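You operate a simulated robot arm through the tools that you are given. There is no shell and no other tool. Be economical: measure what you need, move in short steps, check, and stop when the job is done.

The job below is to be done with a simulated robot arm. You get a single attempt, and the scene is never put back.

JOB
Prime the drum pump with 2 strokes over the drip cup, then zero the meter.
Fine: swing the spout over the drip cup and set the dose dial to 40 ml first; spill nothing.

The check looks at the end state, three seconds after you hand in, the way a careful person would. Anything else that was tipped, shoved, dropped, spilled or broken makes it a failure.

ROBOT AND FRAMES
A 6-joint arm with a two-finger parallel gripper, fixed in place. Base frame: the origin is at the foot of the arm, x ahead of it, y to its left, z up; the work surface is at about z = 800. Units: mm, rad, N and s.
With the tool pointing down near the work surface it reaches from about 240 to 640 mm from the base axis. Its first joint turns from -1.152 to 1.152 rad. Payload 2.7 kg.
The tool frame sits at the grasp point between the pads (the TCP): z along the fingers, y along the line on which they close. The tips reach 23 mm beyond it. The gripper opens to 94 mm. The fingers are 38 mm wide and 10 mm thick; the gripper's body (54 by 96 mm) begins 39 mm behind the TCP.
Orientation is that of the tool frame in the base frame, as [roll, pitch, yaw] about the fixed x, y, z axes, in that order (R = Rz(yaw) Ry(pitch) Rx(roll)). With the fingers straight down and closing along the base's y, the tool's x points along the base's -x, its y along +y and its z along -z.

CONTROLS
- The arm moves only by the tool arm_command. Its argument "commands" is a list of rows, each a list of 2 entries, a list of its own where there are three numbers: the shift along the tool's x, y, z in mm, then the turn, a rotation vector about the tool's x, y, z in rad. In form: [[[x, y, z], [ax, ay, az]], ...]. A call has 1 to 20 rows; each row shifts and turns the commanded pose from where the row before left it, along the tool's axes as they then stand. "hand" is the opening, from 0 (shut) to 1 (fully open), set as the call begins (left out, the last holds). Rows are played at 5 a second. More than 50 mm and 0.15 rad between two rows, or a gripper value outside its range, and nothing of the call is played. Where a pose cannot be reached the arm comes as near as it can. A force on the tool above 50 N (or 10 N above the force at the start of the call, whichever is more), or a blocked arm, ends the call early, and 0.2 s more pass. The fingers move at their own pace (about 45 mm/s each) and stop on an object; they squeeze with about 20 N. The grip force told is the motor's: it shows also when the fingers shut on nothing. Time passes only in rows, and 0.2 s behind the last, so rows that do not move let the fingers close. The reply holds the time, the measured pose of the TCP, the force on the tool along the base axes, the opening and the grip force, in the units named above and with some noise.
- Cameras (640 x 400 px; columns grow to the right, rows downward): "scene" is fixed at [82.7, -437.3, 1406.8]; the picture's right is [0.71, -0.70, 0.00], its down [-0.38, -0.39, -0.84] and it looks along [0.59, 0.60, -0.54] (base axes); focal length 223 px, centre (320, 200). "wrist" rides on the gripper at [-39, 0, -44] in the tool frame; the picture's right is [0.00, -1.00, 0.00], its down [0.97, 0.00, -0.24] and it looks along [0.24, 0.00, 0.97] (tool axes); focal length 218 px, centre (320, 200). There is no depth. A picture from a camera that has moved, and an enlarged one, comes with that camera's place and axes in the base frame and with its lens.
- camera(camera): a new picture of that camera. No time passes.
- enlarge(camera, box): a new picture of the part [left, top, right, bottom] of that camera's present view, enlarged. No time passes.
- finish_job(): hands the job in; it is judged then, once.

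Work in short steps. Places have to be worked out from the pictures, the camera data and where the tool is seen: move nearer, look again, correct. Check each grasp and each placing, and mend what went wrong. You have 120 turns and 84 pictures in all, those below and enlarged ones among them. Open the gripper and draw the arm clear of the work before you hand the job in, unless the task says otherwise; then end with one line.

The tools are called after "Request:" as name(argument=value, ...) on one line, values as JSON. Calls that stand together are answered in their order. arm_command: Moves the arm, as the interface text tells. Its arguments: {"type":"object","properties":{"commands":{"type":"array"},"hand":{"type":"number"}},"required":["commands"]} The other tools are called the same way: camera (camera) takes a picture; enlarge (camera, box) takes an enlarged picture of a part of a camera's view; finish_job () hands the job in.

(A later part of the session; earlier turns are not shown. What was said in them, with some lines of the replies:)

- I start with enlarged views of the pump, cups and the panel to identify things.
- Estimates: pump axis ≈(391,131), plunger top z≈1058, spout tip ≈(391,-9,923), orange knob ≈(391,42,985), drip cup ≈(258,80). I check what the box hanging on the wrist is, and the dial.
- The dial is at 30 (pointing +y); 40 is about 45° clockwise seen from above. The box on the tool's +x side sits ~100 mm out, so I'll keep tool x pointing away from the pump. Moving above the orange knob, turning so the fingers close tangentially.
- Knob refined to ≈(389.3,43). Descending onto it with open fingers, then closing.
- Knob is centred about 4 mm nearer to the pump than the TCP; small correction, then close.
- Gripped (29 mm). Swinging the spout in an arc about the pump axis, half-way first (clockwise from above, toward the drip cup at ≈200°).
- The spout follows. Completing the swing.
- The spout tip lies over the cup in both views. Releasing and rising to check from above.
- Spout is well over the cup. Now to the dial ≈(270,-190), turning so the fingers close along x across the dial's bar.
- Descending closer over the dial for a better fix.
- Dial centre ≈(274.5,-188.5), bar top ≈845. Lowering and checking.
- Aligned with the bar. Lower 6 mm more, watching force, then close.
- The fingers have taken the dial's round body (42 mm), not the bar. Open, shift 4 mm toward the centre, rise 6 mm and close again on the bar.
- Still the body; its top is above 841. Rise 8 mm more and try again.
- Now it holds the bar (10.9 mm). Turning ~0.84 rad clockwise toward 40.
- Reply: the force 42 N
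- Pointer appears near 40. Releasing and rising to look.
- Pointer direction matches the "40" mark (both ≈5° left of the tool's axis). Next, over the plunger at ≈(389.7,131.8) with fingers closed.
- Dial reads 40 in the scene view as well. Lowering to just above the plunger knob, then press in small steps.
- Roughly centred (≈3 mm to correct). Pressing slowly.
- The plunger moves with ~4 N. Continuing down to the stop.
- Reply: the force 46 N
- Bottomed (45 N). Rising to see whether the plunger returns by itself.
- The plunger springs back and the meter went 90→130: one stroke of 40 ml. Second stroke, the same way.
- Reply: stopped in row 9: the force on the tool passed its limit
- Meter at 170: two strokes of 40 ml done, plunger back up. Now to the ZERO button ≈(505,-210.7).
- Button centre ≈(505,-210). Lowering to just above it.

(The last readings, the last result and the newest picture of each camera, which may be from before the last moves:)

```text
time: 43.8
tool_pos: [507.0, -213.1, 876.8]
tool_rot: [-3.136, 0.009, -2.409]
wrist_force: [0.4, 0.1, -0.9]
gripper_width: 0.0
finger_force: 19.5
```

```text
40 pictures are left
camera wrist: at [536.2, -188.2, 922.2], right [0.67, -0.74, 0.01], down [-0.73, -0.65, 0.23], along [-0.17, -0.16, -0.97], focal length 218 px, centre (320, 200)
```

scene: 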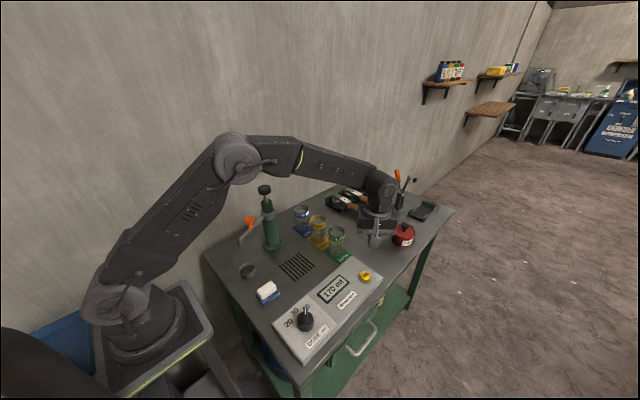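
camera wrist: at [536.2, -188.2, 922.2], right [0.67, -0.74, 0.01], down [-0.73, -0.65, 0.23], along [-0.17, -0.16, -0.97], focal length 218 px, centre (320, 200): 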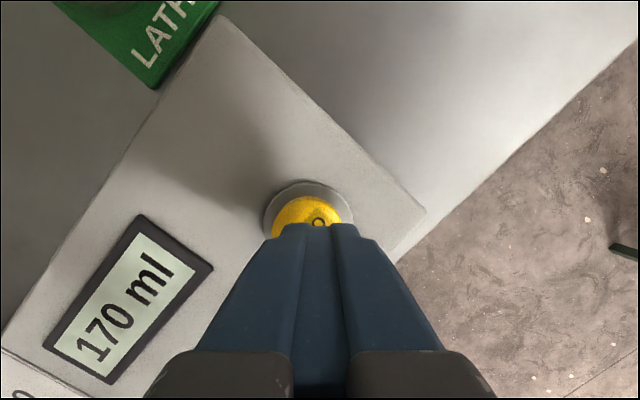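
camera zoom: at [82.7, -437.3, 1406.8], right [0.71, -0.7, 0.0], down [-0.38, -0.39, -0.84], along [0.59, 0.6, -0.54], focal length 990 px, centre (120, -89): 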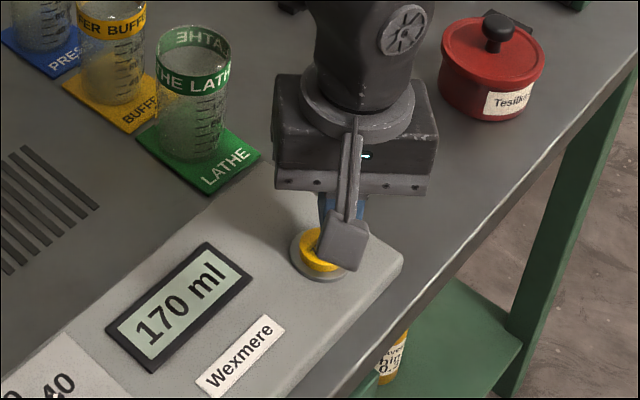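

Button is ~5 mm to the tool's +y. Correct and press in small steps.

Request:
arm_command(commands=[[[0, 5, 0], [0, 0, 0]], [[0, 0, 5], [0, 0, 0]], [[0, 0, 4], [0, 0, 0]], [[0, 0, 3], [0, 0, 0]], [[0, 0, 3], [0, 0, 0]], [[0, 0, 2], [0, 0, 0]], [[0, 0, 2], [0, 0, 0]]])

Request:
camera(camera="wrist")

```text
time: 45.4
tool_pos: [502.7, -206.6, 856.4]
tool_rot: [-3.135, 0.009, -2.413]
wrist_force: [-1.1, 0.6, 0.2]
gripper_width: 0.0
finger_force: 19.9
```

```text
39 pictures are left
camera wrist: at [531.6, -182.7, 901.4], right [0.67, -0.74, 0.01], down [-0.73, -0.65, 0.23], along [-0.17, -0.16, -0.97], focal length 218 px, centre (320, 200)
```

wrist: 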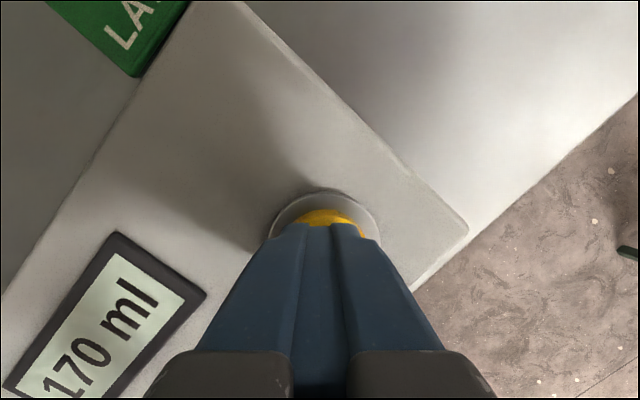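

Nearly centred; nudge ~3 mm and continue pressing until resistance.

Request:
arm_command(commands=[[[-3, -1.5, 1], [0, 0, 0]], [[0, 0, 2], [0, 0, 0]], [[0, 0, 2], [0, 0, 0]], [[0, 0, 2], [0, 0, 0]], [[0, 0, 0], [0, 0, 0]]])

Request:
camera(camera="wrist")

```text
time: 46.6
tool_pos: [506.4, -205.8, 851.3]
tool_rot: [-3.134, 0.009, -2.411]
wrist_force: [-3.2, 0.8, 12.4]
gripper_width: 0.0
finger_force: 20.0
```

```text
38 pictures are left
camera wrist: at [534.8, -182.0, 895.3], right [0.67, -0.74, 0.01], down [-0.73, -0.65, 0.23], along [-0.17, -0.16, -0.97], focal length 218 px, centre (320, 200)
```

wrist: 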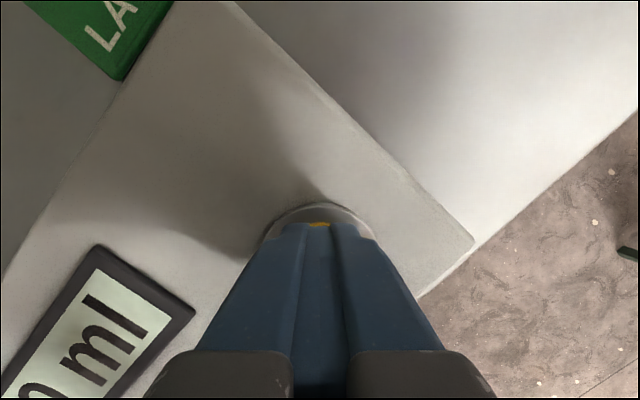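

Request:
enlarge(camera="scene", box=[310, 240, 400, 310])

```text
5.71 times, centred on (355, 275) of scene
camera zoom: at [82.4, -437.2, 1406.9], right [0.71, -0.7, 0.0], down [-0.38, -0.39, -0.84], along [0.59, 0.6, -0.54], focal length 1272 px, centre (120, -229)
```

zoom: 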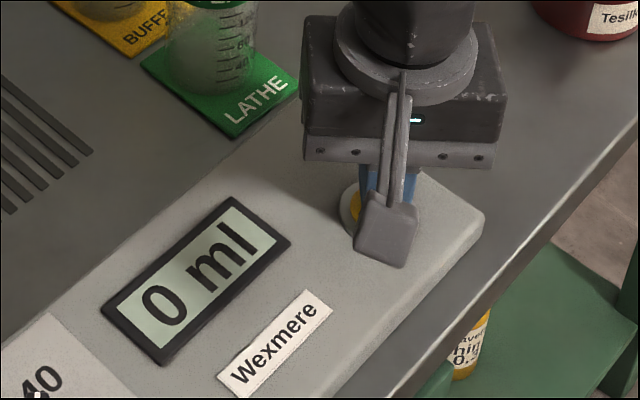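

The meter reads 0 ml. Rising clear and opening the gripper at height, then a final look.

Request:
arm_command(commands=[[[0, 0, -20], [0, 0, 0]], [[0, 0, -45], [0, 0, 0]], [[0, 0, -45], [0, 0, 0]], [[0, 0, -45], [0, 0, 0]], [[0, 0, -45], [0, 0, 0]], [[0, 0, -45], [0, 0, 0]]])

Request:
arm_command(commands=[[[0, 0, -30], [0, 0, 0]], [[40, 0, 0], [0, 0, 0]], [[40, 0, 0], [0, 0, 0]], [[40, 0, 0], [0, 0, 0]], [[0, 0, 0], [0, 0, 0]], [[0, 0, 0], [0, 0, 0]]], hand=1)

Request:
camera(camera="scene")

Request:
enlarge(camera="scene", box=[210, 180, 410, 365])

```text
time: 48.0
tool_pos: [505.1, -206.6, 1095.8]
tool_rot: [-3.138, 0.007, -2.41]
wrist_force: [-1.3, -0.8, 0.3]
gripper_width: 0.0
finger_force: 19.8
```

```text
time: 49.4
tool_pos: [416.3, -290.0, 1124.5]
tool_rot: [-3.137, 0.006, -2.41]
wrist_force: [0.0, -0.6, 0.6]
gripper_width: 93.8
finger_force: 0.2
```

```text
36 pictures are left
```

scene: 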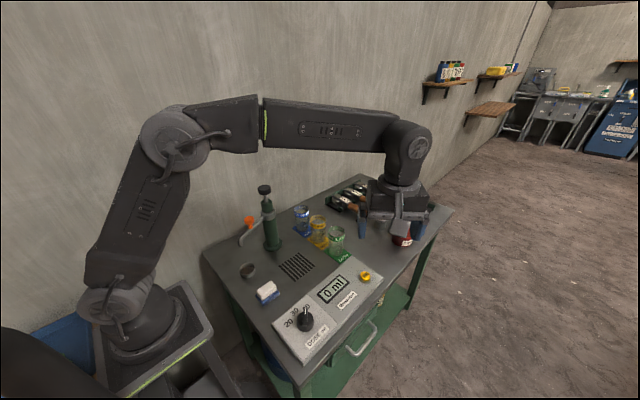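

```text
2.16 times, centred on (310, 272) of scene
camera zoom: at [82.6, -437.3, 1406.8], right [0.71, -0.7, 0.0], down [-0.38, -0.39, -0.84], along [0.59, 0.6, -0.54], focal length 481 px, centre (342, 43)
```

zoom: 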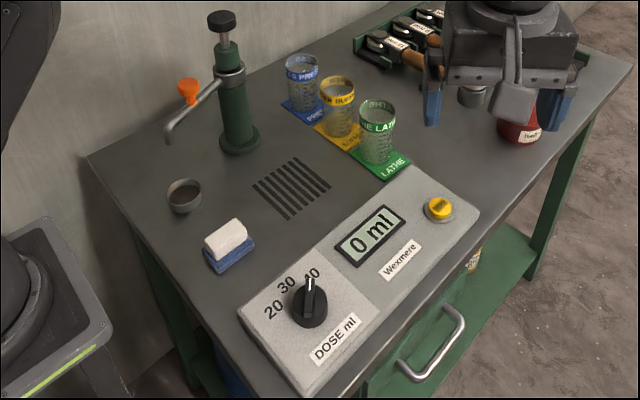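

The meter shows 0 ml, the dial is at 40, the spout is over the drip cup, nothing is spilled and nothing else has moved. The arm is clear and the gripper open, so I'm handing in.

Request:
finish_job()

```text
The job is handed in.
```

I swung the spout over the drip cup and set the dose dial to 40 ml. I then gave the pump 2 full strokes (the meter went 90 → 130 → 170 ml) and zeroed the meter, which now reads 0 ml with no spill visible.
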